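You operate a simulated robot arm through the tools that you are given. There is no shell and no other tool.

You are at the controls of a simulated two-armed robot. One attempt, no reset.

Task
Stack the 25 mm bearing box from the top of the cart on top of the 35 mm bearing box. Take the yellow cup on the top of the steel table and put it away on the top of the tool stand. Put the yellow marker in the red tin. Take the lid off the grease jar and lay it down on the top of the steel table. Put the bearing that says "6206 C2" from the top of the steel table on the green tray and the bearing marked "6206 C4" on the middle of the wall shelf. Open the weights drawer, fetch the nut from the top of the desk and set it in the inside of the weights drawer and shut the drawer again. Open the desk drawer. Any order will do.

Only the result counts: the job must be done as asked and must still hold three seconds after the hand-in. Knocking over, shifting, dropping, spilling or breaking anything else fails it. Lids that push on must go on centred and level and be pressed home; caps that screw on are set level and turned clockwise until they are tight.

Robot
Two 6-joint arms with two-finger grippers on one trunk, on a base that drives. Base frame: it is fixed to the floor where the robot stands at the start and does not move with it; the origin is under the middle of the robot, x ahead of it, y to its left, z up; the surface under the hand at the start is at about z = 480. Units: mm, rad, N and s.
The left shoulder is at the start at [30, 178, 838], the right one opposite. With the tool pointing down near the work surface each hand reaches from about 580 to 720 mm from the robot's upright axis, wherever it stands, measured 20 degrees to its own side. Places, roughly: bearing [250, 3750, 750]; bearing box [500, 0, 500]; desk drawer [200, 2100, 700]; grease jar [250, 3000, 750]; green tray (23x17 cm) [140, 2400, 820]; inside of the weights drawer [500, 4500, 700]; middle of the wall shelf (12x15 cm) [-260, 4880, 880]; nut (3x3x2 cm) [500, 2300, 800]; red tin [500, 2750, 750]; top of the tool stand [-3300, 1900, 800]; weights drawer [400, 4500, 800]; yellow cup (7x7x5 cm) [500, 3200, 800]; yellow marker [500, 3250, 1000]. Payload 2.54 kg a hand.
The tool frame of a hand sits at the grasp point between the pads (the TCP): z along the fingers, y along the line on which they close. The tips reach 30 mm beyond it. The gripper opens to 116 mm. The gripper's body begins 95 mm behind the TCP.
Orientation is that of the tool frame in the base frame, as [roll, pitch, yaw] about the fixed x, y, z axes, in that order (R = Rz(yaw) Ry(pitch) Rx(roll)). With the fingers straight down and closing along the base's y, the tool's x points along the base's -x, its y along +y and its z along -z.

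Tools
- The arms move only by the tool send_rows. It takes "left_moves", "right_moves" or both (then of equal length, played together; a hand with none holds still); each is a list of rows, each a list of 3 entries, a list of its own where there are three numbers: the shift along the base's x, y, z in mm, then the turn, a rotation vector about the base's x, y, z in rad, then the finger opening in mm, from 0 to 116. In form: [[[x, y, z], [ax, ay, az], fingers], ...]. A call has 1 to 20 rows; each row is the pose to reach, as a shift and turn from the pose commanded when the call began. Each row takes 0.2 s and may step no farther than 50 mm and 0.15 rad from the row before; otherwise, or with a gripper value out of range, the whole call is refused. A pose out of reach is approached as far as the arm can. The call stops where the force on the tool passes 40 N (or 10 N more than at its start, if that is more) or the arm is blocked; 0.2 s more then pass. Each finger travels about 153 mm/s and halts on what it meets, pressing with about 31 N; the grip force reading is that of the motor and also rises with nothing between the fingers. The clock runs only during rows and for 0.2 s after the last one: add rows that repeat a pose to give the fingers time. The reply holds the time, the measured pose of the TCP, the force on the tool along the base axes, the opening and the grip force, in the units named above and with some noise, with the torque about the TCP (base axes, N m) and any sound that the robot's microphone picked up.
- Cameras (640 x 400 px; columns grow to the right, rows downward): "scene" is now at [37.9, -4.9, 1549.7]; the picture's right is [-0.08, -1.00, 0.00], its down [-0.83, 0.06, -0.55] and it looks along [0.55, -0.04, -0.83] (base axes); focal length 274 px, centre (320, 200). "left" rides on the left gripper at [69, 15, -122] in its tool frame; the picture's right is [-0.21, 0.98, 0.00], its down [-0.83, -0.18, -0.53] and it looks along [-0.52, -0.11, 0.85] (tool axes); focal length 251 px, centre (320, 200). "right" rides on the right gripper at [69, -15, -122] in its tool frame; the picture's right is [0.21, 0.98, 0.00], its down [-0.83, 0.18, -0.53] and it looks along [-0.52, 0.11, 0.85] (tool axes); focal length 251 px, centre (320, 200). There is no depth. A picture from a camera that has moved, and an enlarged one, comes with that camera's place and axes in the base frame and with its lens.
- snapshot(camera): a new picture of that camera. The clock stands still meanwhile.
- raise_lower(by): slides the trunk up (or, below 0, down) by that many mm; the arms and the scene camera ride with it, the base frame stays. It gives what a move gives, with no picture.
- base_move(legs): drives the robot by 1 to 6 legs, each [ahead, left, turn to the left] in mm, mm and rad, along the robot's own axes; the way and the turn of a leg run together, so that a leg with both is an arc; at most 1500 mm and 3.142 rad a leg. The arms and the cameras ride along, it lands a little off, and it stops where it bumps. It gives what a move gives.
- aim_head(pan, tilt): turns the head with the scene camera to pan (to the left, within 2.496 rad either way) and tilt (down, from -0.506 to 1.204), counted from straight ahead of the robot. It gives what a move gives.
- close_up(camera, box): a new picture of the part [left, top, right, bottom] of that camera's present view, enlarged. The clock stands still meanwhile.
- close_job(): hands the job in; it is judged then, once.

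Nothing tells you exact positions but the pictures and the camera data. Unless the task says otherwise, let go and move clear before handing in.

The tools are called after "Call:" by a JSON object that holds its "op" and its "data". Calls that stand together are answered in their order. send_rows: Moves the arms, as the interface text tells. Its arguments: {"type":"object","properties":{"left_moves":{"type":"array"},"right_moves":{"type":"array"}},"required":[]} The other tools are called the same way: raise_lower (by) slides the trunk up or down; base_move (legs) drives the base; aim_head (pan, tilt) turns the head that bears the scene camera; snapshot (camera) takes a picture; close_up (camera, box) takes an enlarged picture of a part of a camera's view; close_job () hands the job in.

At the start:

```text
clock: 0.0
left_ee_pos: [525.4, 259.3, 822.6]
left_tool_rot: [3.14, 0.001, -3.141]
left_contact_force: [0.3, 0.1, 0.3]
left_moment: [-0.01, 0.02, -0.02]
left_opening: 116.0
left_finger_force: 0.1
right_ee_pos: [501.1, -237.7, 829.7]
right_tool_rot: [3.141, -0.001, 3.141]
right_contact_force: [-0.4, -0.1, -0.2]
right_moment: [-0.03, -0.04, -0.02]
right_opening: 116.2
right_finger_force: 0.0
trunk travel left (down, up): [-50.0, 490.0]
robot x, y, heading: [-1.6, 2.1, 0.004]
head pan, tilt: [-0.075, 0.988]
```

scene: 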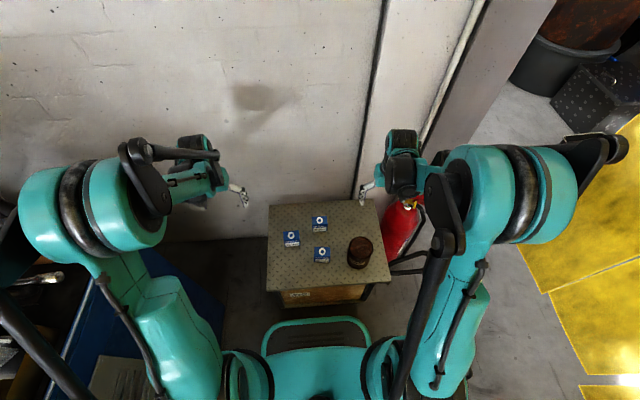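
right: 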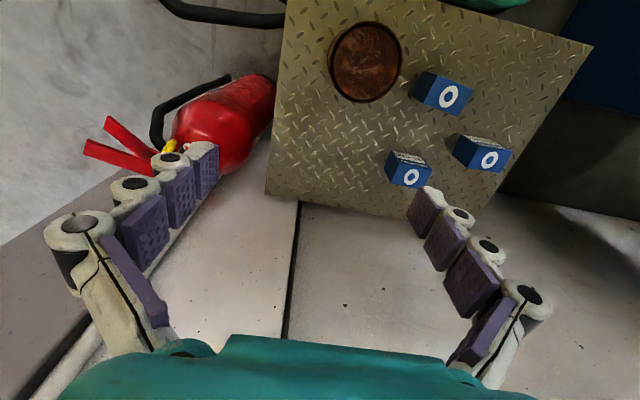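
left: 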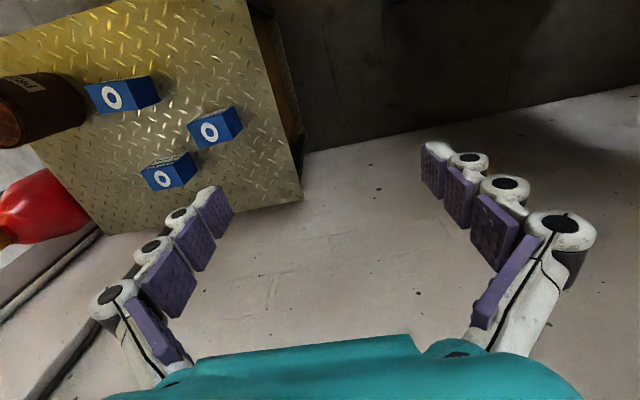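

I see the cart ahead with three blue bearing boxes and a brown jar on top; I first need to read the labels on the boxes. I take enlarged pictures.

Call:
{"op": "close_up", "data": {"camera": "scene", "box": [260, 190, 400, 290]}}

Call:
{"op": "close_up", "data": {"camera": "right", "box": [370, 50, 530, 200]}}

Call:
{"op": "close_up", "data": {"camera": "left", "box": [70, 60, 260, 200]}}

```text
4.00 times, centred on (330, 240) of scene
camera zoom: at [37.9, -4.9, 1549.7], right [-0.08, -1.0, 0.0], down [-0.83, 0.06, -0.55], along [0.55, -0.04, -0.83], focal length 1095 px, centre (280, 40)
```

zoom: 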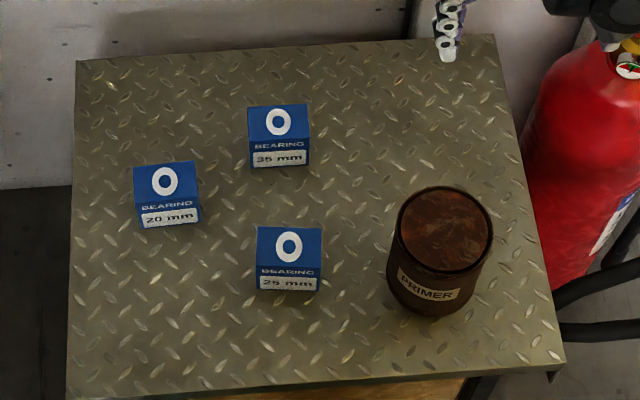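

```text
2.67 times, centred on (450, 125) of right
camera zoom: at [430.4, -253.0, 952.0], right [-0.21, 0.98, 0.0], down [0.83, 0.18, 0.53], along [0.52, 0.11, -0.85], focal length 670 px, centre (-27, 400)
```

zoom: 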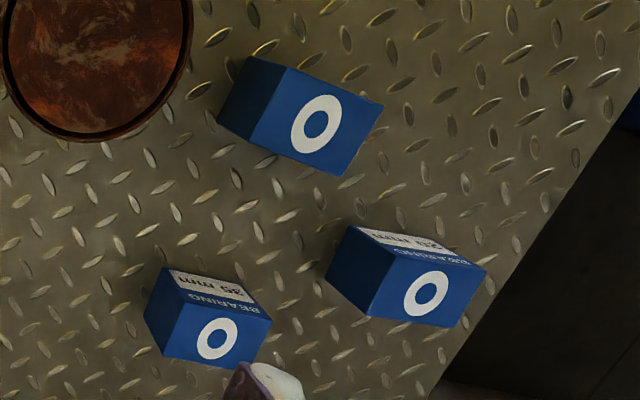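

```text
2.86 times, centred on (165, 130) of left
camera zoom: at [456.0, 274.0, 944.7], right [0.21, 0.98, 0.0], down [0.83, -0.18, 0.53], along [0.52, -0.11, -0.85], focal length 718 px, centre (763, 400)
```

zoom: 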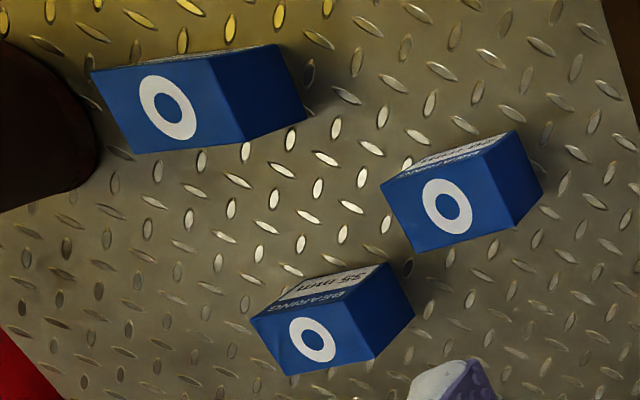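

The nearest box reads 25 mm, the far one 35 mm, the left one 20 mm. I zoom in on each for geometry.

Call:
{"op": "close_up", "data": {"camera": "scene", "box": [316, 242, 348, 266]}}

Call:
{"op": "close_up", "data": {"camera": "scene", "box": [310, 211, 342, 235]}}

Call:
{"op": "close_up", "data": {"camera": "scene", "box": [282, 226, 314, 250]}}

```text
16.00 times, centred on (332, 254) of scene
camera zoom: at [37.9, -4.9, 1549.7], right [-0.08, -1.0, 0.0], down [-0.83, 0.06, -0.55], along [0.55, -0.04, -0.83], focal length 4378 px, centre (128, -664)
```

zoom: 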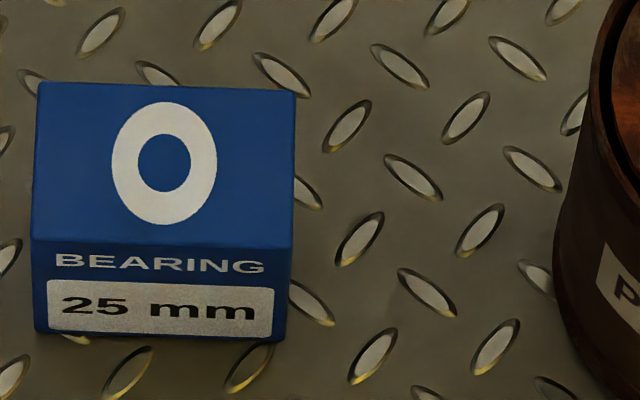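

```text
16.00 times, centred on (326, 223) of scene
camera zoom: at [37.9, -4.9, 1549.7], right [-0.08, -1.0, 0.0], down [-0.83, 0.06, -0.55], along [0.55, -0.04, -0.83], focal length 4378 px, centre (224, -168)
```

zoom: 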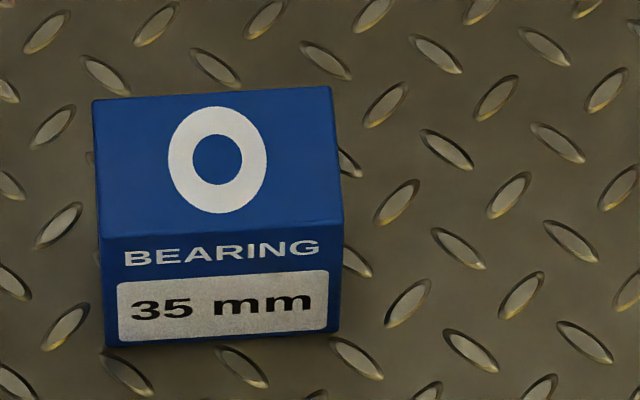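

```text
16.00 times, centred on (298, 238) of scene
camera zoom: at [37.9, -4.9, 1549.7], right [-0.08, -1.0, 0.0], down [-0.83, 0.06, -0.55], along [0.55, -0.04, -0.83], focal length 4378 px, centre (672, -408)
```

zoom: 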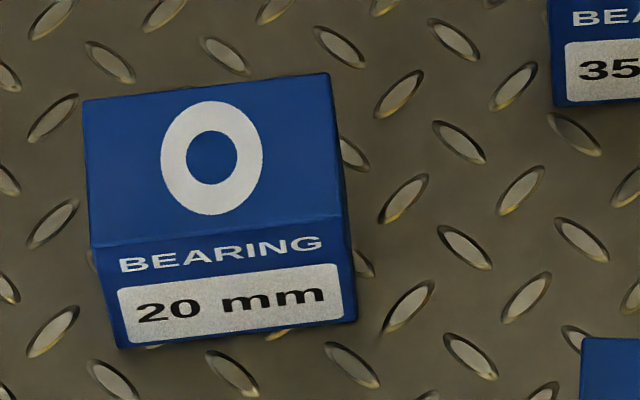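

The boxes come out about 63×41×62 mm: 25 mm at about (457, -45), 35 mm at about (597, -45). Before acting I look around with the head to learn the layout.

Call:
{"op": "aim_head", "data": {"pan": 1.2, "tilt": 0.3}}

Call:
{"op": "snapshot", "data": {"camera": "scene"}}

Call:
{"op": "aim_head", "data": {"pan": 2.0, "tilt": 0.3}}

Call:
{"op": "snapshot", "data": {"camera": "scene"}}

Call:
{"op": "aim_head", "data": {"pan": -1.5, "tilt": 0.5}}

Call:
{"op": "snapshot", "data": {"camera": "scene"}}

```text
clock: 1.4
left_ee_pos: [525.1, 259.1, 822.5]
left_tool_rot: [-3.141, 0.001, 3.141]
left_contact_force: [0.1, 0.4, 0.1]
left_moment: [0.0, 0.0, -0.01]
left_opening: 115.9
left_finger_force: 0.1
right_ee_pos: [500.5, -236.6, 829.6]
right_tool_rot: [-3.141, 0.001, -3.141]
right_contact_force: [-0.8, 0.5, 0.0]
right_moment: [0.0, -0.03, -0.04]
right_opening: 115.8
right_finger_force: 0.1
trunk travel left (down, up): [-50.0, 490.0]
robot x, y, heading: [-1.7, 0.2, -0.0]
head pan, tilt: [1.201, 0.3]
```

```text
taken
camera scene: at [1.5, 87.4, 1608.3], right [0.93, -0.36, 0.0], down [-0.11, -0.28, -0.96], along [0.35, 0.89, -0.3], focal length 274 px, centre (320, 200)
```

scene: 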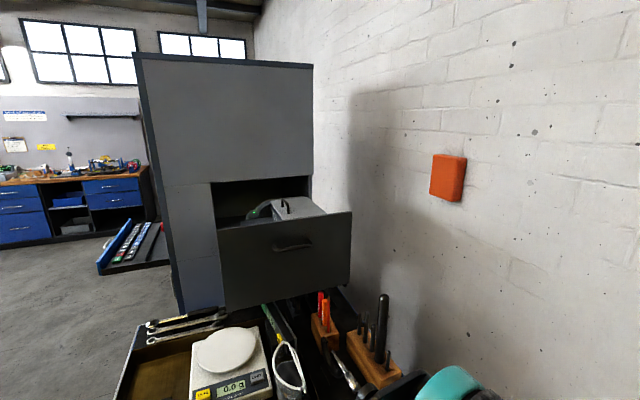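

```text
clock: 2.6
left_ee_pos: [526.3, 260.2, 821.4]
left_tool_rot: [-3.14, -0.001, 3.141]
left_contact_force: [-0.2, 0.0, -0.6]
left_moment: [-0.05, 0.02, 0.01]
left_opening: 116.0
left_finger_force: 0.0
right_ee_pos: [501.3, -237.4, 829.1]
right_tool_rot: [3.141, 0.001, -3.141]
right_contact_force: [-0.4, 1.6, -0.3]
right_moment: [-0.01, 0.01, 0.02]
right_opening: 116.0
right_finger_force: 0.0
trunk travel left (down, up): [-50.0, 490.0]
robot x, y, heading: [1.6, 2.1, 0.0]
head pan, tilt: [2.0, 0.3]
```

```text
taken
camera scene: at [-71.1, 85.3, 1608.3], right [0.91, 0.42, 0.0], down [0.12, -0.27, -0.96], along [-0.4, 0.87, -0.3], focal length 274 px, centre (320, 200)
```

scene: 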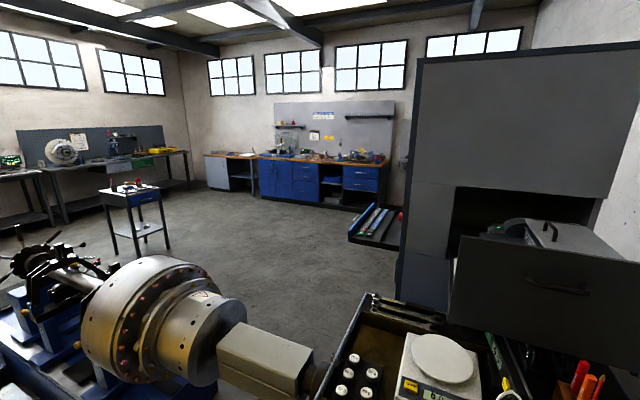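

```text
clock: 5.5
left_ee_pos: [525.9, 259.5, 823.3]
left_tool_rot: [-3.141, 0.001, 3.141]
left_contact_force: [-0.1, -0.2, 1.6]
left_moment: [-0.01, -0.02, 0.0]
left_opening: 116.0
left_finger_force: 0.0
right_ee_pos: [501.9, -236.8, 829.7]
right_tool_rot: [-3.14, 0.001, -3.141]
right_contact_force: [0.0, 0.4, 0.4]
right_moment: [-0.01, 0.02, -0.01]
right_opening: 116.0
right_finger_force: 0.1
trunk travel left (down, up): [-50.0, 490.0]
robot x, y, heading: [1.0, 2.4, 0.002]
head pan, tilt: [-1.499, 0.499]
```

```text
taken
camera scene: at [-25.8, -90.3, 1589.9], right [-1.0, -0.07, 0.0], down [-0.03, 0.48, -0.88], along [0.06, -0.88, -0.48], focal length 274 px, centre (320, 200)
```

scene: 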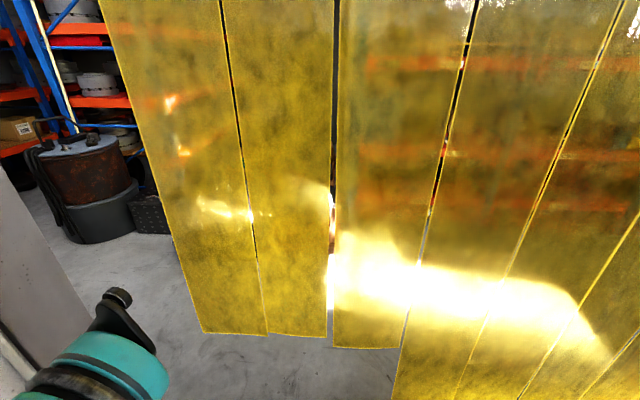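

The target tables must be behind the tall cabinet to the left. I look in more directions to find a free driving route.

Call:
{"op": "aim_head", "data": {"pan": 2.49, "tilt": 0.5}}

Call:
{"op": "snapshot", "data": {"camera": "scene"}}

Call:
{"op": "aim_head", "data": {"pan": 1.7, "tilt": 1.0}}

Call:
{"op": "snapshot", "data": {"camera": "scene"}}

Call:
{"op": "aim_head", "data": {"pan": -2.49, "tilt": 0.5}}

Call:
{"op": "snapshot", "data": {"camera": "scene"}}

```text
clock: 8.8
left_ee_pos: [524.8, 258.9, 823.4]
left_tool_rot: [-3.142, -0.002, -3.141]
left_contact_force: [0.5, -0.3, -0.3]
left_moment: [0.0, 0.01, 0.0]
left_opening: 116.0
left_finger_force: 0.1
right_ee_pos: [501.8, -237.7, 828.5]
right_tool_rot: [-3.141, 0.0, 3.141]
right_contact_force: [0.3, 0.2, 0.4]
right_moment: [0.0, 0.01, 0.04]
right_opening: 116.1
right_finger_force: 0.0
trunk travel left (down, up): [-50.0, 490.0]
robot x, y, heading: [0.8, 0.8, 0.006]
head pan, tilt: [2.491, 0.499]
```

```text
taken
camera scene: at [-104.7, 55.6, 1589.9], right [0.61, 0.8, 0.0], down [0.38, -0.29, -0.88], along [-0.7, 0.53, -0.48], focal length 274 px, centre (320, 200)
```

scene: 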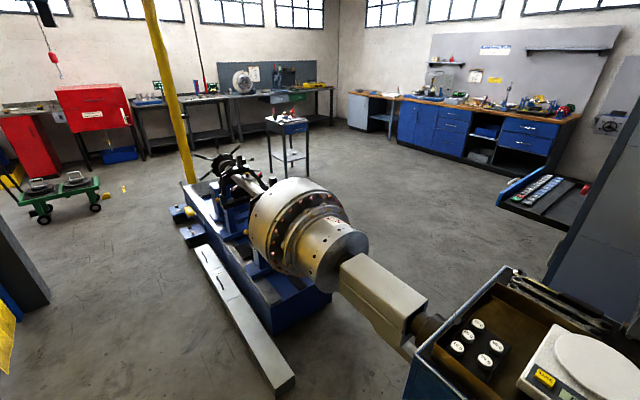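

```text
clock: 9.9
left_ee_pos: [524.6, 258.8, 821.4]
left_tool_rot: [-3.141, -0.001, -3.14]
left_contact_force: [-0.4, 0.2, -0.2]
left_moment: [0.01, 0.0, 0.0]
left_opening: 116.2
left_finger_force: 0.1
right_ee_pos: [500.5, -237.4, 830.8]
right_tool_rot: [3.142, 0.0, -3.14]
right_contact_force: [0.4, 0.4, -0.4]
right_moment: [0.04, 0.01, 0.02]
right_opening: 115.8
right_finger_force: 0.1
trunk travel left (down, up): [-50.0, 490.0]
robot x, y, heading: [-1.1, -1.7, 0.001]
head pan, tilt: [1.7, 1.0]
```

```text
taken
camera scene: at [-41.4, 69.5, 1548.9], right [0.99, 0.13, 0.0], down [0.11, -0.83, -0.54], along [-0.07, 0.54, -0.84], focal length 274 px, centre (320, 200)
```

scene: 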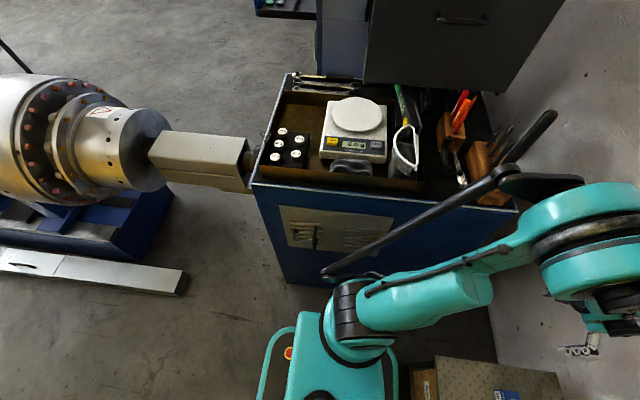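

```text
clock: 13.3
left_ee_pos: [524.7, 259.6, 822.5]
left_tool_rot: [3.14, 0.001, -3.141]
left_contact_force: [-0.7, 0.7, 0.4]
left_moment: [-0.01, 0.0, 0.02]
left_opening: 115.9
left_finger_force: 0.1
right_ee_pos: [499.8, -237.3, 828.9]
right_tool_rot: [3.141, -0.001, 3.14]
right_contact_force: [0.7, 0.0, 0.1]
right_moment: [0.02, 0.01, 0.01]
right_opening: 116.0
right_finger_force: 0.0
trunk travel left (down, up): [-50.0, 490.0]
robot x, y, heading: [1.5, 0.8, -0.0]
head pan, tilt: [-2.491, 0.499]
```

```text
taken
camera scene: at [-104.7, -54.8, 1589.9], right [-0.61, 0.8, 0.0], down [0.38, 0.29, -0.88], along [-0.7, -0.53, -0.48], focal length 274 px, centre (320, 200)
```

scene: 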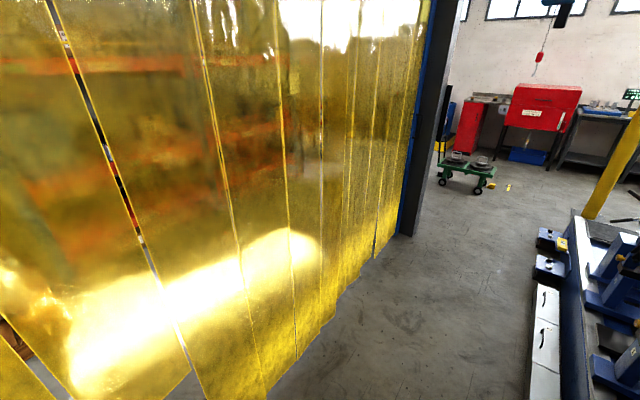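

The route to the other workplaces goes around the machine, later. First the box stacking: I back the base up so the 25 mm box comes into reach, and aim the head back at the cart.

Call:
{"op": "base_move", "data": {"legs": [[-130, 0, 0]]}}

Call:
{"op": "aim_head", "data": {"pan": 0.0, "tilt": 0.95}}

Call:
{"op": "snapshot", "data": {"camera": "scene"}}

```text
clock: 14.6
left_ee_pos: [395.3, 259.5, 823.3]
left_tool_rot: [3.141, 0.003, -3.14]
left_contact_force: [-0.4, -0.5, 1.1]
left_moment: [-0.01, -0.02, -0.03]
left_opening: 115.7
left_finger_force: 0.0
right_ee_pos: [372.6, -237.1, 830.2]
right_tool_rot: [3.14, 0.002, -3.141]
right_contact_force: [-0.4, -0.2, 0.6]
right_moment: [0.01, -0.03, -0.02]
right_opening: 115.8
right_finger_force: 0.1
trunk travel left (down, up): [-50.0, 490.0]
robot x, y, heading: [-129.9, -1.5, -0.004]
head pan, tilt: [-2.491, 0.499]
```

```text
clock: 16.8
left_ee_pos: [396.5, 260.5, 823.6]
left_tool_rot: [-3.14, 0.001, -3.14]
left_contact_force: [0.3, -0.9, 0.1]
left_moment: [0.03, 0.04, 0.01]
left_opening: 116.1
left_finger_force: 0.0
right_ee_pos: [371.2, -237.1, 829.7]
right_tool_rot: [-3.141, 0.0, -3.14]
right_contact_force: [0.5, 0.7, -0.8]
right_moment: [-0.01, 0.0, -0.01]
right_opening: 116.1
right_finger_force: 0.0
trunk travel left (down, up): [-50.0, 490.0]
robot x, y, heading: [-129.9, 0.6, 0.004]
head pan, tilt: [0.0, 0.949]
```

```text
taken
camera scene: at [-88.4, 0.3, 1552.4], right [0.0, -1.0, 0.0], down [-0.81, 0.0, -0.58], along [0.58, 0.0, -0.81], focal length 274 px, centre (320, 200)
```

scene: 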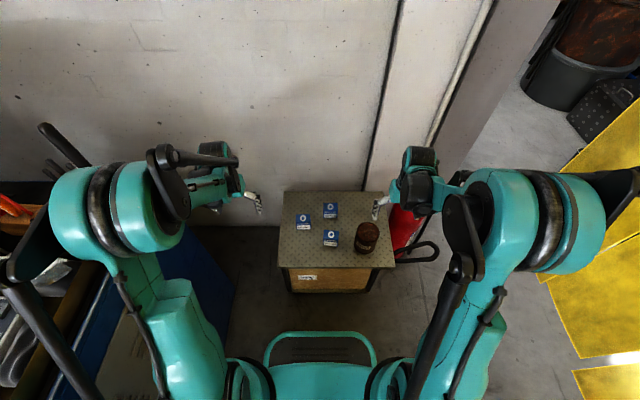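

The base moved back as expected. I bring the right hand above the 25 mm box at z≈690, turned to match its yaw, and check with the wrist camera.

Call:
{"op": "send_rows", "data": {"right_moves": [[[0, 40, 0], [0, 0, 0], 116], [[20, 80, -20], [0, 0, -0.03], 116], [[40, 120, -50], [0, 0, -0.06], 116], [[60, 155, -80], [0, 0, -0.09], 116], [[80, 185, -110], [0, 0, -0.115], 116], [[85, 192, -140], [0, 0, -0.115], 116], [[85, 192, -140], [0, 0, -0.115], 116]]}}

Call:
{"op": "snapshot", "data": {"camera": "right"}}

Call:
{"op": "snapshot", "data": {"camera": "scene"}}

```text
refused: row 3 steps farther than a row can; nothing moved
```

```text
taken
camera right: at [301.9, -252.4, 952.0], right [-0.22, 0.98, 0.0], down [0.83, 0.18, 0.53], along [0.52, 0.12, -0.85], focal length 251 px, centre (320, 200)
```

right: 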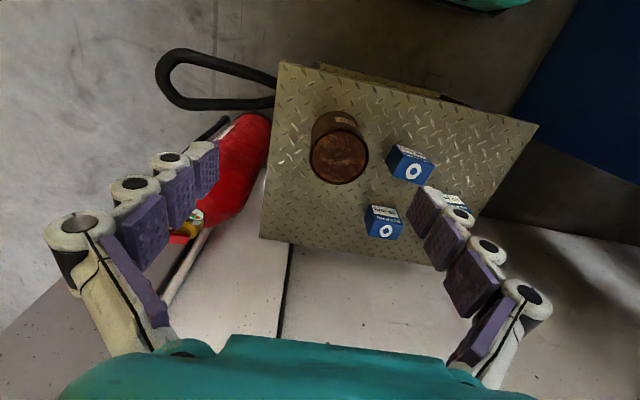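

```text
taken
camera scene: at [-88.4, 0.3, 1552.4], right [0.0, -1.0, 0.0], down [-0.81, 0.0, -0.58], along [0.58, 0.0, -0.81], focal length 274 px, centre (320, 200)
```

scene: 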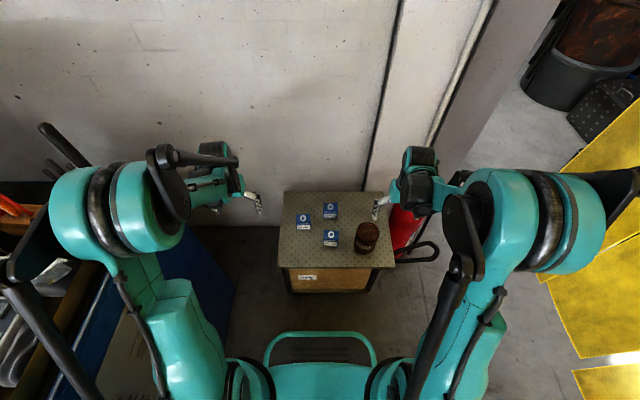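

The step was slightly too long. Triangulation with the wrist camera confirms the box positions; I resend with smaller steps.

Call:
{"op": "send_rows", "data": {"right_moves": [[[0, 40, 0], [0, 0, 0], 116], [[15, 75, -15], [0, 0, -0.03], 116], [[30, 110, -35], [0, 0, -0.06], 116], [[50, 140, -60], [0, 0, -0.09], 116], [[70, 165, -90], [0, 0, -0.115], 116], [[85, 185, -120], [0, 0, -0.115], 116], [[85, 192, -140], [0, 0, -0.115], 116], [[85, 192, -140], [0, 0, -0.115], 116]]}}

Call:
{"op": "snapshot", "data": {"camera": "right"}}

Call:
{"op": "snapshot", "data": {"camera": "scene"}}

```text
clock: 18.6
left_ee_pos: [396.8, 259.5, 822.8]
left_tool_rot: [3.14, -0.001, -3.139]
left_contact_force: [0.3, -0.2, -0.5]
left_moment: [0.01, -0.03, 0.0]
left_opening: 116.0
left_finger_force: 0.0
right_ee_pos: [457.5, -43.6, 691.1]
right_tool_rot: [-3.141, 0.001, 3.027]
right_contact_force: [0.9, -0.2, 0.3]
right_moment: [0.0, -0.01, -0.02]
right_opening: 116.1
right_finger_force: 0.1
trunk travel left (down, up): [-50.0, 490.0]
robot x, y, heading: [-129.7, -2.6, 0.001]
head pan, tilt: [0.0, 0.949]
```

```text
taken
camera right: at [385.6, -51.0, 813.6], right [-0.1, 0.99, 0.0], down [0.84, 0.09, 0.53], along [0.53, 0.05, -0.85], focal length 251 px, centre (320, 200)
```

right: 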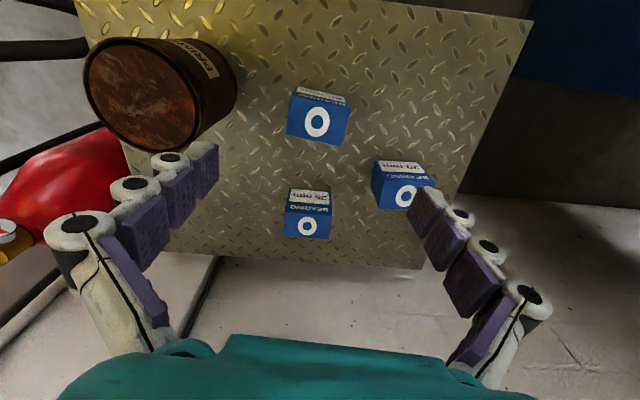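

```text
taken
camera scene: at [-88.5, 0.4, 1552.4], right [0.0, -1.0, 0.0], down [-0.81, 0.0, -0.58], along [0.58, 0.0, -0.81], focal length 274 px, centre (320, 200)
```

scene: 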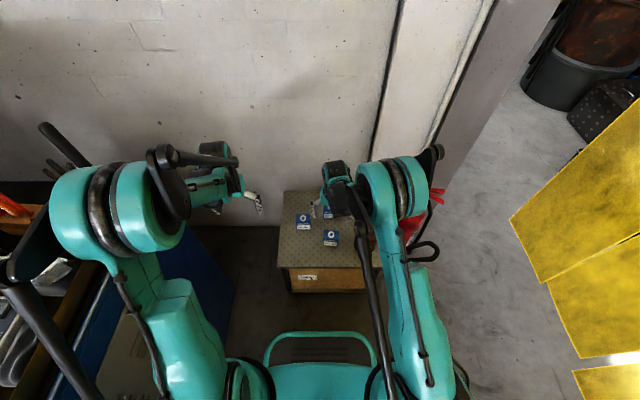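

The hand is squarely over the 25 mm box. I descend, close, and lift a little.

Call:
{"op": "send_rows", "data": {"right_moves": [[[0, -1, -45], [0, 0, 0], 116], [[0, -1, -90], [0, 0, 0], 116], [[0, -1, -135], [0, 0, 0], 116], [[0, -1, -168], [0, 0, 0], 116], [[0, -1, -168], [0, 0, 0], 116]]}}

Call:
{"op": "snapshot", "data": {"camera": "right"}}

```text
clock: 19.8
left_ee_pos: [395.8, 259.8, 822.3]
left_tool_rot: [-3.14, -0.001, -3.141]
left_contact_force: [0.2, 0.6, -0.6]
left_moment: [0.03, -0.05, -0.01]
left_opening: 116.1
left_finger_force: 0.0
right_ee_pos: [458.0, -44.7, 524.9]
right_tool_rot: [3.141, -0.001, 3.03]
right_contact_force: [0.2, 0.0, 0.1]
right_moment: [-0.02, 0.02, -0.02]
right_opening: 115.9
right_finger_force: 0.1
trunk travel left (down, up): [-50.0, 490.0]
robot x, y, heading: [-126.5, -1.1, 0.004]
head pan, tilt: [0.0, 0.949]
```

```text
taken
camera right: at [386.1, -52.0, 645.9], right [-0.1, 0.99, 0.0], down [0.84, 0.09, 0.53], along [0.53, 0.05, -0.85], focal length 251 px, centre (320, 200)
```

right: 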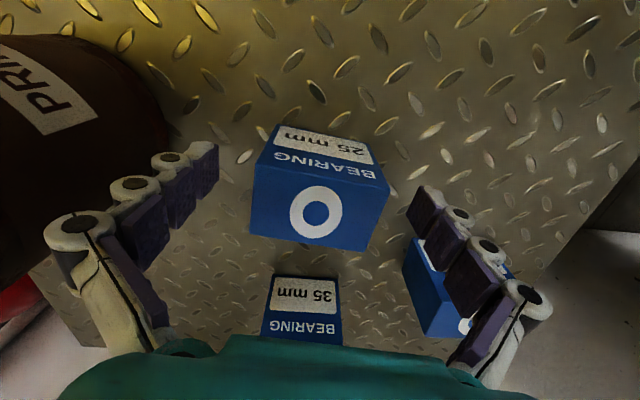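

Box sits centred between the fingers. Closing the gripper.

Call:
{"op": "send_rows", "data": {"right_moves": [[[0, 0, 0], [0, 0, 0], 80], [[0, 0, 0], [0, 0, 0], 40], [[0, 0, 0], [0, 0, 0], 40], [[0, 0, 0], [0, 0, 0], 40]]}}

Call:
{"op": "snapshot", "data": {"camera": "right"}}

```text
clock: 20.8
left_ee_pos: [396.2, 260.9, 822.1]
left_tool_rot: [-3.14, -0.001, -3.141]
left_contact_force: [0.5, -0.3, 0.2]
left_moment: [-0.04, 0.01, 0.02]
left_opening: 116.1
left_finger_force: 0.1
right_ee_pos: [459.0, -44.2, 523.8]
right_tool_rot: [-3.141, -0.001, 3.03]
right_contact_force: [-0.3, -1.0, 1.8]
right_moment: [-0.17, 0.01, 0.0]
right_opening: 63.3
right_finger_force: 31.5
trunk travel left (down, up): [-50.0, 490.0]
robot x, y, heading: [-130.8, 0.9, 0.001]
head pan, tilt: [0.0, 0.949]
```

```text
taken
camera right: at [386.2, -52.0, 646.4], right [-0.1, 0.99, 0.0], down [0.84, 0.09, 0.53], along [0.53, 0.05, -0.85], focal length 251 px, centre (320, 200)
```

right: 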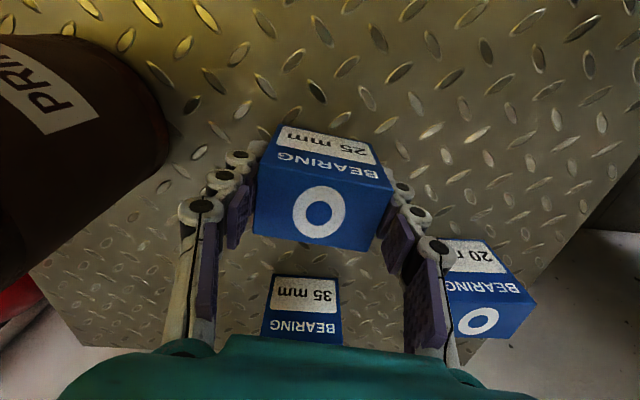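

Gripped at 63.3 mm. I lift 100 mm, turn to square with the 35 mm box, then drive forward 120 mm.

Call:
{"op": "send_rows", "data": {"right_moves": [[[0, 0, 25], [0, 0, 0], 40], [[0, 0, 60], [0, 0, 0], 40], [[0, 0, 100], [0, 0, 0.05], 40], [[0, 0, 110], [0, 0, 0.113], 40], [[0, 0, 110], [0, 0, 0.113], 40]]}}

Call:
{"op": "base_move", "data": {"legs": [[120, 0, 0]]}}

Call:
{"op": "snapshot", "data": {"camera": "right"}}

Call:
{"op": "snapshot", "data": {"camera": "scene"}}

```text
clock: 22.0
left_ee_pos: [396.1, 260.1, 822.8]
left_tool_rot: [-3.141, 0.0, -3.139]
left_contact_force: [0.1, 0.1, -0.8]
left_moment: [-0.01, 0.0, 0.0]
left_opening: 116.0
left_finger_force: 0.1
right_ee_pos: [458.3, -44.3, 634.6]
right_tool_rot: [-3.142, -0.001, -3.141]
right_contact_force: [0.0, 0.2, -1.0]
right_moment: [0.0, -0.01, -0.01]
right_opening: 62.9
right_finger_force: 31.1
trunk travel left (down, up): [-50.0, 490.0]
robot x, y, heading: [-130.3, 1.6, 0.002]
head pan, tilt: [0.0, 0.949]
```

```text
clock: 23.3
left_ee_pos: [518.9, 261.4, 821.3]
left_tool_rot: [-3.141, -0.004, -3.137]
left_contact_force: [1.0, -0.2, -0.7]
left_moment: [-0.02, 0.05, 0.01]
left_opening: 116.2
left_finger_force: 0.0
right_ee_pos: [580.7, -42.7, 633.7]
right_tool_rot: [3.141, 0.0, -3.14]
right_contact_force: [-0.2, -0.1, -2.2]
right_moment: [0.02, 0.01, 0.02]
right_opening: 62.9
right_finger_force: 31.1
trunk travel left (down, up): [-50.0, 490.0]
robot x, y, heading: [-8.5, -0.4, 0.004]
head pan, tilt: [0.0, 0.949]
```

```text
taken
camera right: at [510.7, -58.3, 756.1], right [-0.22, 0.98, 0.0], down [0.83, 0.18, 0.53], along [0.52, 0.12, -0.85], focal length 251 px, centre (320, 200)
```

right: 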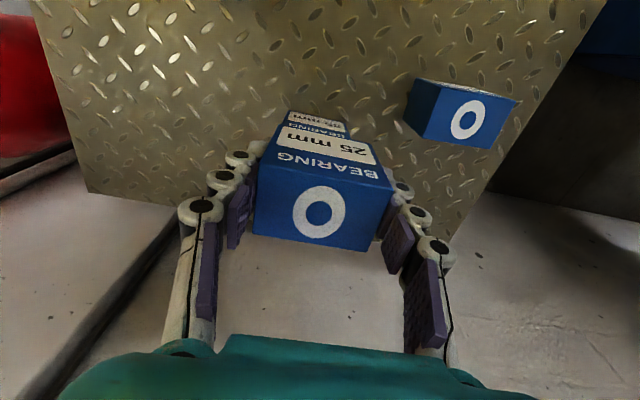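

```text
taken
camera scene: at [35.6, 1.0, 1552.3], right [0.0, -1.0, 0.0], down [-0.81, 0.0, -0.58], along [0.58, 0.0, -0.81], focal length 274 px, centre (320, 200)
```

scene: 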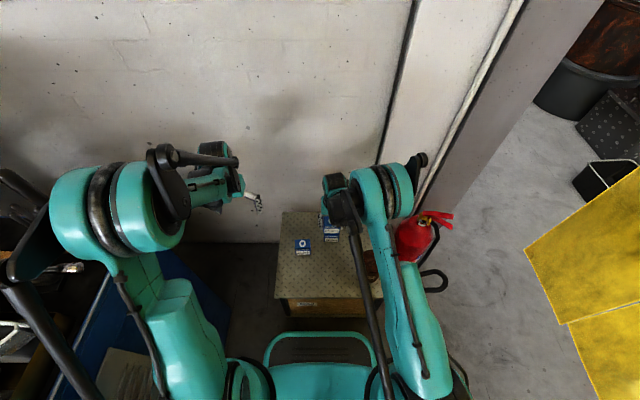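

Now I move over the 35 mm box and come down to about 8 mm above it, then check alignment.

Call:
{"op": "send_rows", "data": {"right_moves": [[[10, -1, 0], [0, 0, 0], 40], [[17, -2.5, 0], [0, 0, 0], 40], [[17, -2.5, -20], [0, 0, 0], 40], [[17, -2.5, -38], [0, 0, 0], 40], [[17, -2.5, -38], [0, 0, 0], 40]]}}

Call:
{"op": "close_up", "data": {"camera": "right", "box": [220, 80, 420, 260]}}

Call:
{"op": "close_up", "data": {"camera": "scene", "box": [280, 180, 380, 260]}}

```text
clock: 24.5
left_ee_pos: [518.0, 261.8, 823.3]
left_tool_rot: [3.14, 0.0, -3.136]
left_contact_force: [-0.1, 0.2, -0.2]
left_moment: [0.02, 0.01, -0.01]
left_opening: 115.9
left_finger_force: 0.0
right_ee_pos: [598.7, -46.4, 595.6]
right_tool_rot: [-3.141, -0.001, -3.14]
right_contact_force: [0.0, 0.3, -2.6]
right_moment: [-0.02, -0.01, 0.0]
right_opening: 62.9
right_finger_force: 31.1
trunk travel left (down, up): [-50.0, 490.0]
robot x, y, heading: [-7.9, 0.9, 0.005]
head pan, tilt: [0.0, 0.949]
```

```text
2.22 times, centred on (320, 170) of right
camera zoom: at [526.5, -61.6, 717.7], right [-0.22, 0.98, 0.0], down [0.83, 0.18, 0.53], along [0.52, 0.12, -0.85], focal length 559 px, centre (320, 267)
```

zoom: 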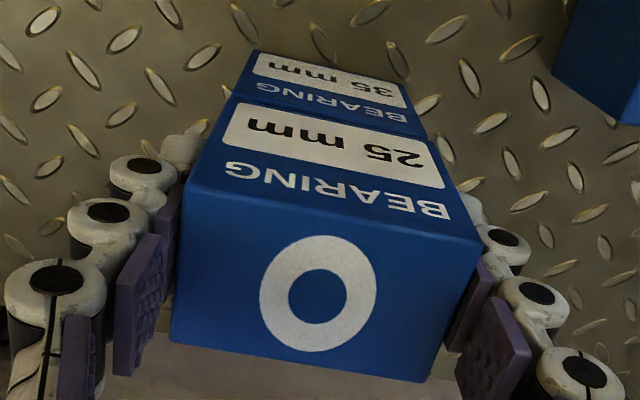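

```text
5.00 times, centred on (330, 220) of scene
camera zoom: at [33.9, 0.9, 1552.4], right [0.0, -1.0, 0.0], down [-0.81, 0.0, -0.58], along [0.58, 0.0, -0.81], focal length 1368 px, centre (270, 100)
```

zoom: 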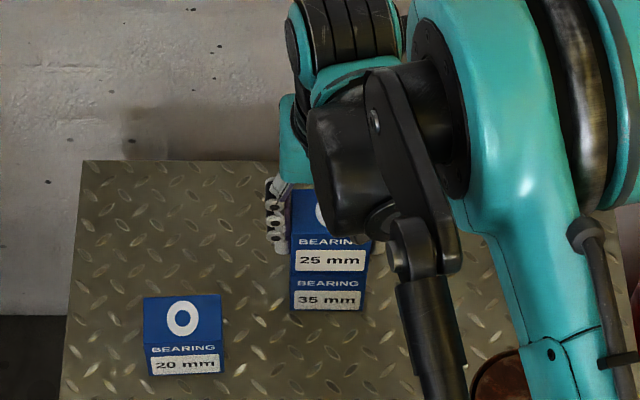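

Alignment is very good. I lower gently until contact.

Call:
{"op": "send_rows", "data": {"right_moves": [[[0, 1, -3], [0, 0, 0], 40], [[0, 1, -6], [0, 0, 0], 40], [[0, 1, -8], [0, 0, 0], 40], [[0, 1, -9], [0, 0, 0], 40], [[0, 1, -9], [0, 0, 0], 40]]}}

```text
clock: 25.7
left_ee_pos: [516.7, 263.0, 823.8]
left_tool_rot: [-3.141, 0.0, -3.136]
left_contact_force: [0.2, -0.1, -0.2]
left_moment: [-0.03, 0.02, 0.01]
left_opening: 116.1
left_finger_force: 0.1
right_ee_pos: [597.5, -44.6, 587.2]
right_tool_rot: [3.141, 0.0, -3.141]
right_contact_force: [-2.8, 0.5, 4.1]
right_moment: [-0.13, 0.12, -0.07]
right_opening: 62.9
right_finger_force: 30.9
trunk travel left (down, up): [-50.0, 490.0]
robot x, y, heading: [-10.6, 1.7, 0.009]
head pan, tilt: [0.0, 0.949]
```

Contact felt (+4 N). Releasing and rising.

Call:
{"op": "send_rows", "data": {"right_moves": [[[0, 0, 0], [0, 0, 0], 70], [[0, 0, 0], [0, 0, 0], 100], [[0, 0, 0], [0, 0, 0], 116], [[0, 0, 0], [0, 0, 0], 116], [[0, 0, 30], [0, 0, 0], 116], [[0, 0, 75], [0, 0, 0], 116], [[0, 0, 120], [0, 0, 0], 116], [[0, 0, 160], [0, 0, 0], 116], [[0, 0, 200], [0, 0, 0], 116], [[0, 0, 200], [0, 0, 0], 116]]}}

Call:
{"op": "close_up", "data": {"camera": "right", "box": [220, 60, 420, 200]}}

Call:
{"op": "close_up", "data": {"camera": "scene", "box": [280, 180, 380, 260]}}

```text
clock: 27.9
left_ee_pos: [517.5, 261.9, 822.6]
left_tool_rot: [3.141, 0.0, -3.137]
left_contact_force: [1.0, -0.2, 0.2]
left_moment: [-0.02, -0.03, 0.0]
left_opening: 115.9
left_finger_force: 0.0
right_ee_pos: [598.6, -41.9, 785.8]
right_tool_rot: [3.141, 0.0, -3.14]
right_contact_force: [0.7, -0.3, 0.3]
right_moment: [0.03, -0.02, 0.02]
right_opening: 115.7
right_finger_force: 0.1
trunk travel left (down, up): [-50.0, 490.0]
robot x, y, heading: [-2.5, 0.3, 0.004]
head pan, tilt: [0.0, 0.949]
```

```text
2.86 times, centred on (320, 130) of right
camera zoom: at [527.0, -58.2, 908.0], right [-0.22, 0.98, 0.0], down [0.83, 0.18, 0.53], along [0.52, 0.12, -0.85], focal length 718 px, centre (320, 400)
```

zoom: 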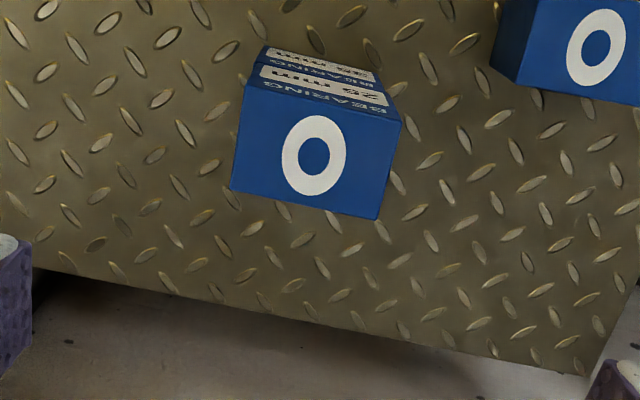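

```text
5.00 times, centred on (330, 220) of scene
camera zoom: at [33.9, 1.0, 1552.4], right [0.0, -1.0, 0.0], down [-0.81, 0.0, -0.58], along [0.58, 0.0, -0.81], focal length 1368 px, centre (270, 100)
```

zoom: 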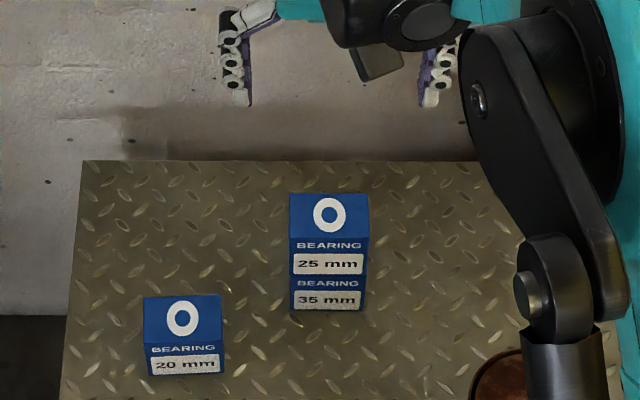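

The boxes are neatly stacked. Now I tuck both arms back for the drive.

Call:
{"op": "send_rows", "data": {"right_moves": [[[-20, -35, 10], [0, 0, 0], 116], [[-40, -70, 20], [0, 0, 0], 116], [[-60, -105, 40], [0, 0, 0], 116], [[-80, -140, 60], [0, 0, 0], 116], [[-100, -175, 80], [0, 0, 0], 116], [[-120, -200, 100], [0, 0, 0], 116], [[-150, -200, 120], [0, 0, 0], 80], [[-190, -200, 130], [0, 0, 0], 40], [[-230, -200, 140], [0, 0, 0], 20], [[-260, -200, 140], [0, 0, 0], 20]], "left_moves": [[[0, 0, 0], [0, 0, 0], 116], [[0, 0, 0], [0, 0, 0], 116], [[0, 0, 20], [0, 0, 0], 116], [[-20, 0, 40], [0, 0, 0], 116], [[-40, 0, 60], [0, 0, 0], 116], [[-60, 0, 80], [0, 0, 0], 116], [[-90, 0, 90], [0, 0, 0], 80], [[-120, 0, 100], [0, 0, 0], 40], [[-150, 0, 110], [0, 0, 0], 20], [[-180, 0, 110], [0, 0, 0], 20]]}}

Call:
{"op": "snapshot", "data": {"camera": "scene"}}

```text
clock: 30.1
left_ee_pos: [334.1, 260.5, 932.5]
left_tool_rot: [3.139, 0.002, -3.139]
left_contact_force: [0.3, -0.8, 0.0]
left_moment: [0.01, -0.04, 0.0]
left_opening: 20.0
left_finger_force: 0.0
right_ee_pos: [335.5, -242.5, 926.9]
right_tool_rot: [-3.141, 0.003, -3.14]
right_contact_force: [-0.2, 0.3, 0.3]
right_moment: [0.01, -0.05, -0.01]
right_opening: 19.7
right_finger_force: 0.1
trunk travel left (down, up): [-50.0, 490.0]
robot x, y, heading: [-6.7, 2.0, 0.004]
head pan, tilt: [0.0, 0.949]
```

```text
taken
camera scene: at [31.8, 0.8, 1552.5], right [0.0, -1.0, 0.0], down [-0.81, 0.0, -0.58], along [0.58, 0.0, -0.81], focal length 274 px, centre (320, 200)
```

scene: 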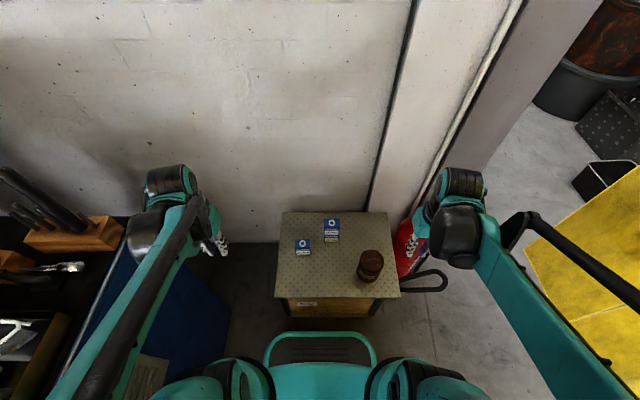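

Arms tucked. I check the elbows for clearance on both sides before driving back.

Call:
{"op": "aim_head", "data": {"pan": 1.6, "tilt": 1.0}}

Call:
{"op": "snapshot", "data": {"camera": "scene"}}

Call:
{"op": "aim_head", "data": {"pan": 2.49, "tilt": 0.8}}

Call:
{"op": "snapshot", "data": {"camera": "scene"}}

Call:
{"op": "aim_head", "data": {"pan": -2.2, "tilt": 0.8}}

Call:
{"op": "snapshot", "data": {"camera": "scene"}}

```text
clock: 31.8
left_ee_pos: [335.8, 260.6, 932.2]
left_tool_rot: [3.141, 0.002, -3.136]
left_contact_force: [0.5, 0.1, 0.6]
left_moment: [0.01, -0.04, 0.02]
left_opening: 19.9
left_finger_force: 0.0
right_ee_pos: [337.7, -243.9, 926.1]
right_tool_rot: [-3.141, -0.001, -3.138]
right_contact_force: [-0.9, -0.3, 0.5]
right_moment: [0.0, -0.02, 0.0]
right_opening: 19.8
right_finger_force: 0.1
trunk travel left (down, up): [-50.0, 490.0]
robot x, y, heading: [-9.6, 1.9, 0.007]
head pan, tilt: [1.6, 1.0]
```

```text
taken
camera scene: at [-41.5, 70.2, 1548.8], right [1.0, 0.03, 0.0], down [0.03, -0.84, -0.54], along [-0.02, 0.54, -0.84], focal length 274 px, centre (320, 200)
```

scene: 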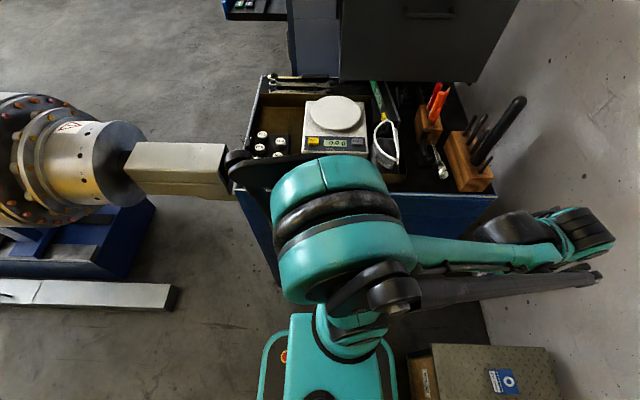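

```text
clock: 32.9
left_ee_pos: [336.1, 260.8, 932.6]
left_tool_rot: [-3.141, 0.001, -3.135]
left_contact_force: [0.4, 0.8, -0.5]
left_moment: [0.01, -0.03, -0.01]
left_opening: 20.1
left_finger_force: 0.0
right_ee_pos: [338.1, -243.8, 925.5]
right_tool_rot: [-3.141, 0.0, -3.139]
right_contact_force: [0.3, 0.1, 0.0]
right_moment: [-0.01, -0.02, 0.01]
right_opening: 19.9
right_finger_force: 0.0
trunk travel left (down, up): [-50.0, 490.0]
robot x, y, heading: [-6.3, 0.3, 0.006]
head pan, tilt: [2.491, 0.799]
```

```text
taken
camera scene: at [-103.5, 49.2, 1563.9], right [0.6, 0.8, 0.0], down [0.57, -0.43, -0.7], along [-0.56, 0.42, -0.72], focal length 274 px, centre (320, 200)
```

scene: 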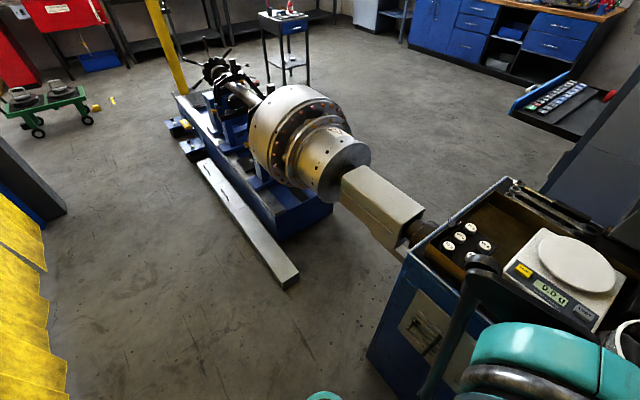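

```text
clock: 36.7
left_ee_pos: [336.7, 261.6, 932.6]
left_tool_rot: [-3.14, 0.0, -3.137]
left_contact_force: [0.4, 0.7, -0.7]
left_moment: [0.01, -0.02, 0.0]
left_opening: 20.0
left_finger_force: 0.1
right_ee_pos: [338.2, -242.6, 925.8]
right_tool_rot: [3.14, 0.001, -3.14]
right_contact_force: [-0.2, -1.2, 0.3]
right_moment: [0.02, -0.01, 0.0]
right_opening: 20.0
right_finger_force: 0.1
trunk travel left (down, up): [-50.0, 490.0]
robot x, y, heading: [-10.4, -1.4, 0.002]
head pan, tilt: [-2.201, 0.799]
```

```text
taken
camera scene: at [-86.3, -64.9, 1564.0], right [-0.81, 0.59, 0.0], down [0.42, 0.58, -0.7], along [-0.41, -0.57, -0.72], focal length 274 px, centre (320, 200)
```

scene: 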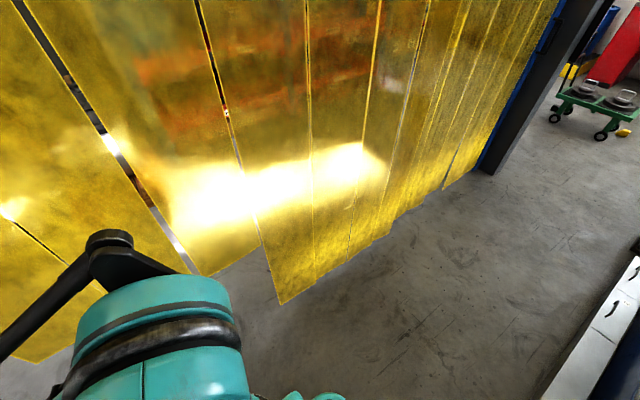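

Corridor behind me lies between the strip curtain (y≈-790) and the machine (y≥350). I shift slightly right and back up toward x≈-1900, then look again.

Call:
{"op": "base_move", "data": {"legs": [[-300, -120, 0], [-1400, 0, 0]]}}

Call:
{"op": "aim_head", "data": {"pan": 2.3, "tilt": 0.6}}

Call:
{"op": "snapshot", "data": {"camera": "scene"}}

Call:
{"op": "aim_head", "data": {"pan": 1.3, "tilt": 0.4}}

Call:
{"op": "snapshot", "data": {"camera": "scene"}}

Call:
{"op": "aim_head", "data": {"pan": -2.49, "tilt": 0.6}}

Call:
{"op": "snapshot", "data": {"camera": "scene"}}

```text
clock: 45.5
left_ee_pos: [-1377.7, 147.3, 933.0]
left_tool_rot: [3.141, 0.0, 3.112]
left_contact_force: [0.0, -0.1, -0.5]
left_moment: [0.04, -0.03, -0.02]
left_opening: 20.0
left_finger_force: 0.0
right_ee_pos: [-1394.0, -356.3, 925.8]
right_tool_rot: [-3.141, 0.001, 3.111]
right_contact_force: [-0.2, 0.1, -0.5]
right_moment: [0.0, -0.01, -0.03]
right_opening: 19.9
right_finger_force: 0.1
trunk travel left (down, up): [-50.0, 490.0]
robot x, y, heading: [-1728.9, -101.1, -0.03]
head pan, tilt: [-2.201, 0.799]
```

```text
clock: 49.1
left_ee_pos: [-1376.7, 148.4, 932.6]
left_tool_rot: [-3.141, -0.001, 3.111]
left_contact_force: [0.0, 0.5, -0.5]
left_moment: [0.0, 0.0, -0.02]
left_opening: 20.0
left_finger_force: 0.1
right_ee_pos: [-1391.3, -356.6, 927.9]
right_tool_rot: [-3.141, 0.001, 3.111]
right_contact_force: [-0.4, 0.8, -0.6]
right_moment: [-0.03, 0.03, 0.0]
right_opening: 19.8
right_finger_force: 0.1
trunk travel left (down, up): [-50.0, 490.0]
robot x, y, heading: [-1730.2, -101.7, -0.034]
head pan, tilt: [2.3, 0.6]
```

```text
taken
camera scene: at [-1817.7, -31.9, 1580.8], right [0.77, 0.64, 0.0], down [0.36, -0.43, -0.83], along [-0.53, 0.63, -0.56], focal length 274 px, centre (320, 200)
```

scene: 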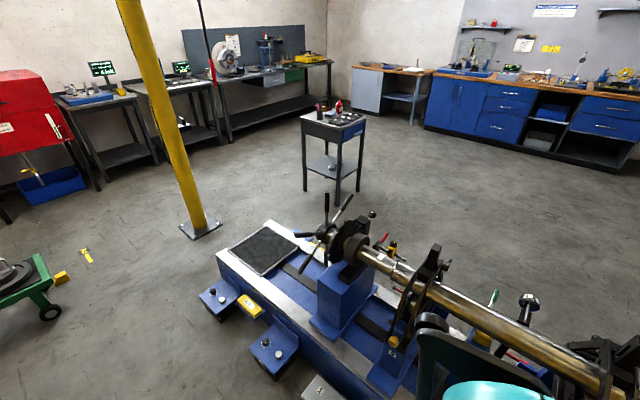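

```text
clock: 50.4
left_ee_pos: [-1377.6, 146.7, 932.6]
left_tool_rot: [-3.141, 0.001, 3.112]
left_contact_force: [1.1, -0.5, -0.1]
left_moment: [-0.02, -0.01, 0.02]
left_opening: 20.0
left_finger_force: 0.0
right_ee_pos: [-1391.3, -356.1, 926.0]
right_tool_rot: [-3.141, 0.0, 3.109]
right_contact_force: [0.0, 0.2, 0.0]
right_moment: [-0.01, -0.01, 0.01]
right_opening: 19.7
right_finger_force: 0.1
trunk travel left (down, up): [-50.0, 490.0]
robot x, y, heading: [-1726.1, -104.1, -0.027]
head pan, tilt: [1.3, 0.4]
```

```text
taken
camera scene: at [-1733.4, -11.0, 1599.0], right [0.96, -0.29, 0.0], down [-0.11, -0.37, -0.92], along [0.27, 0.88, -0.39], focal length 274 px, centre (320, 200)
```

scene: 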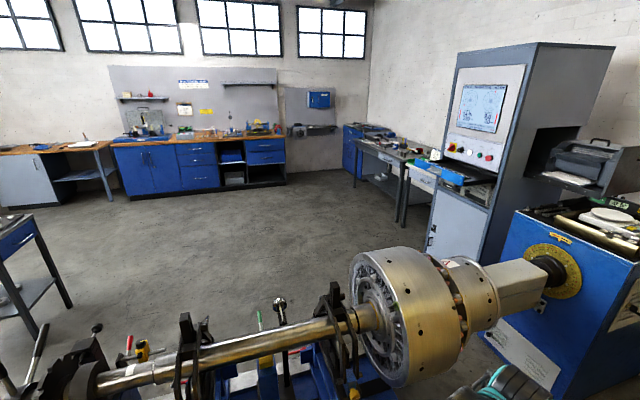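

```text
clock: 53.5
left_ee_pos: [-1376.7, 147.1, 931.8]
left_tool_rot: [-3.139, 0.0, 3.113]
left_contact_force: [-0.8, 0.3, 0.2]
left_moment: [-0.01, 0.01, 0.02]
left_opening: 20.1
left_finger_force: 0.0
right_ee_pos: [-1392.6, -356.2, 926.2]
right_tool_rot: [3.141, -0.001, 3.11]
right_contact_force: [1.3, -0.7, 0.5]
right_moment: [0.02, -0.01, -0.01]
right_opening: 20.0
right_finger_force: 0.1
trunk travel left (down, up): [-50.0, 490.0]
robot x, y, heading: [-1728.7, -99.8, -0.03]
head pan, tilt: [-2.491, 0.6]
```

```text
taken
camera scene: at [-1832.6, -151.0, 1580.8], right [-0.58, 0.81, 0.0], down [0.46, 0.33, -0.83], along [-0.67, -0.48, -0.56], focal length 274 px, centre (320, 200)
```

scene: 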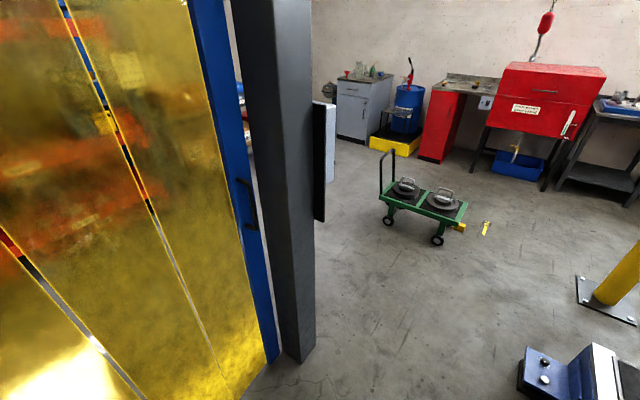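

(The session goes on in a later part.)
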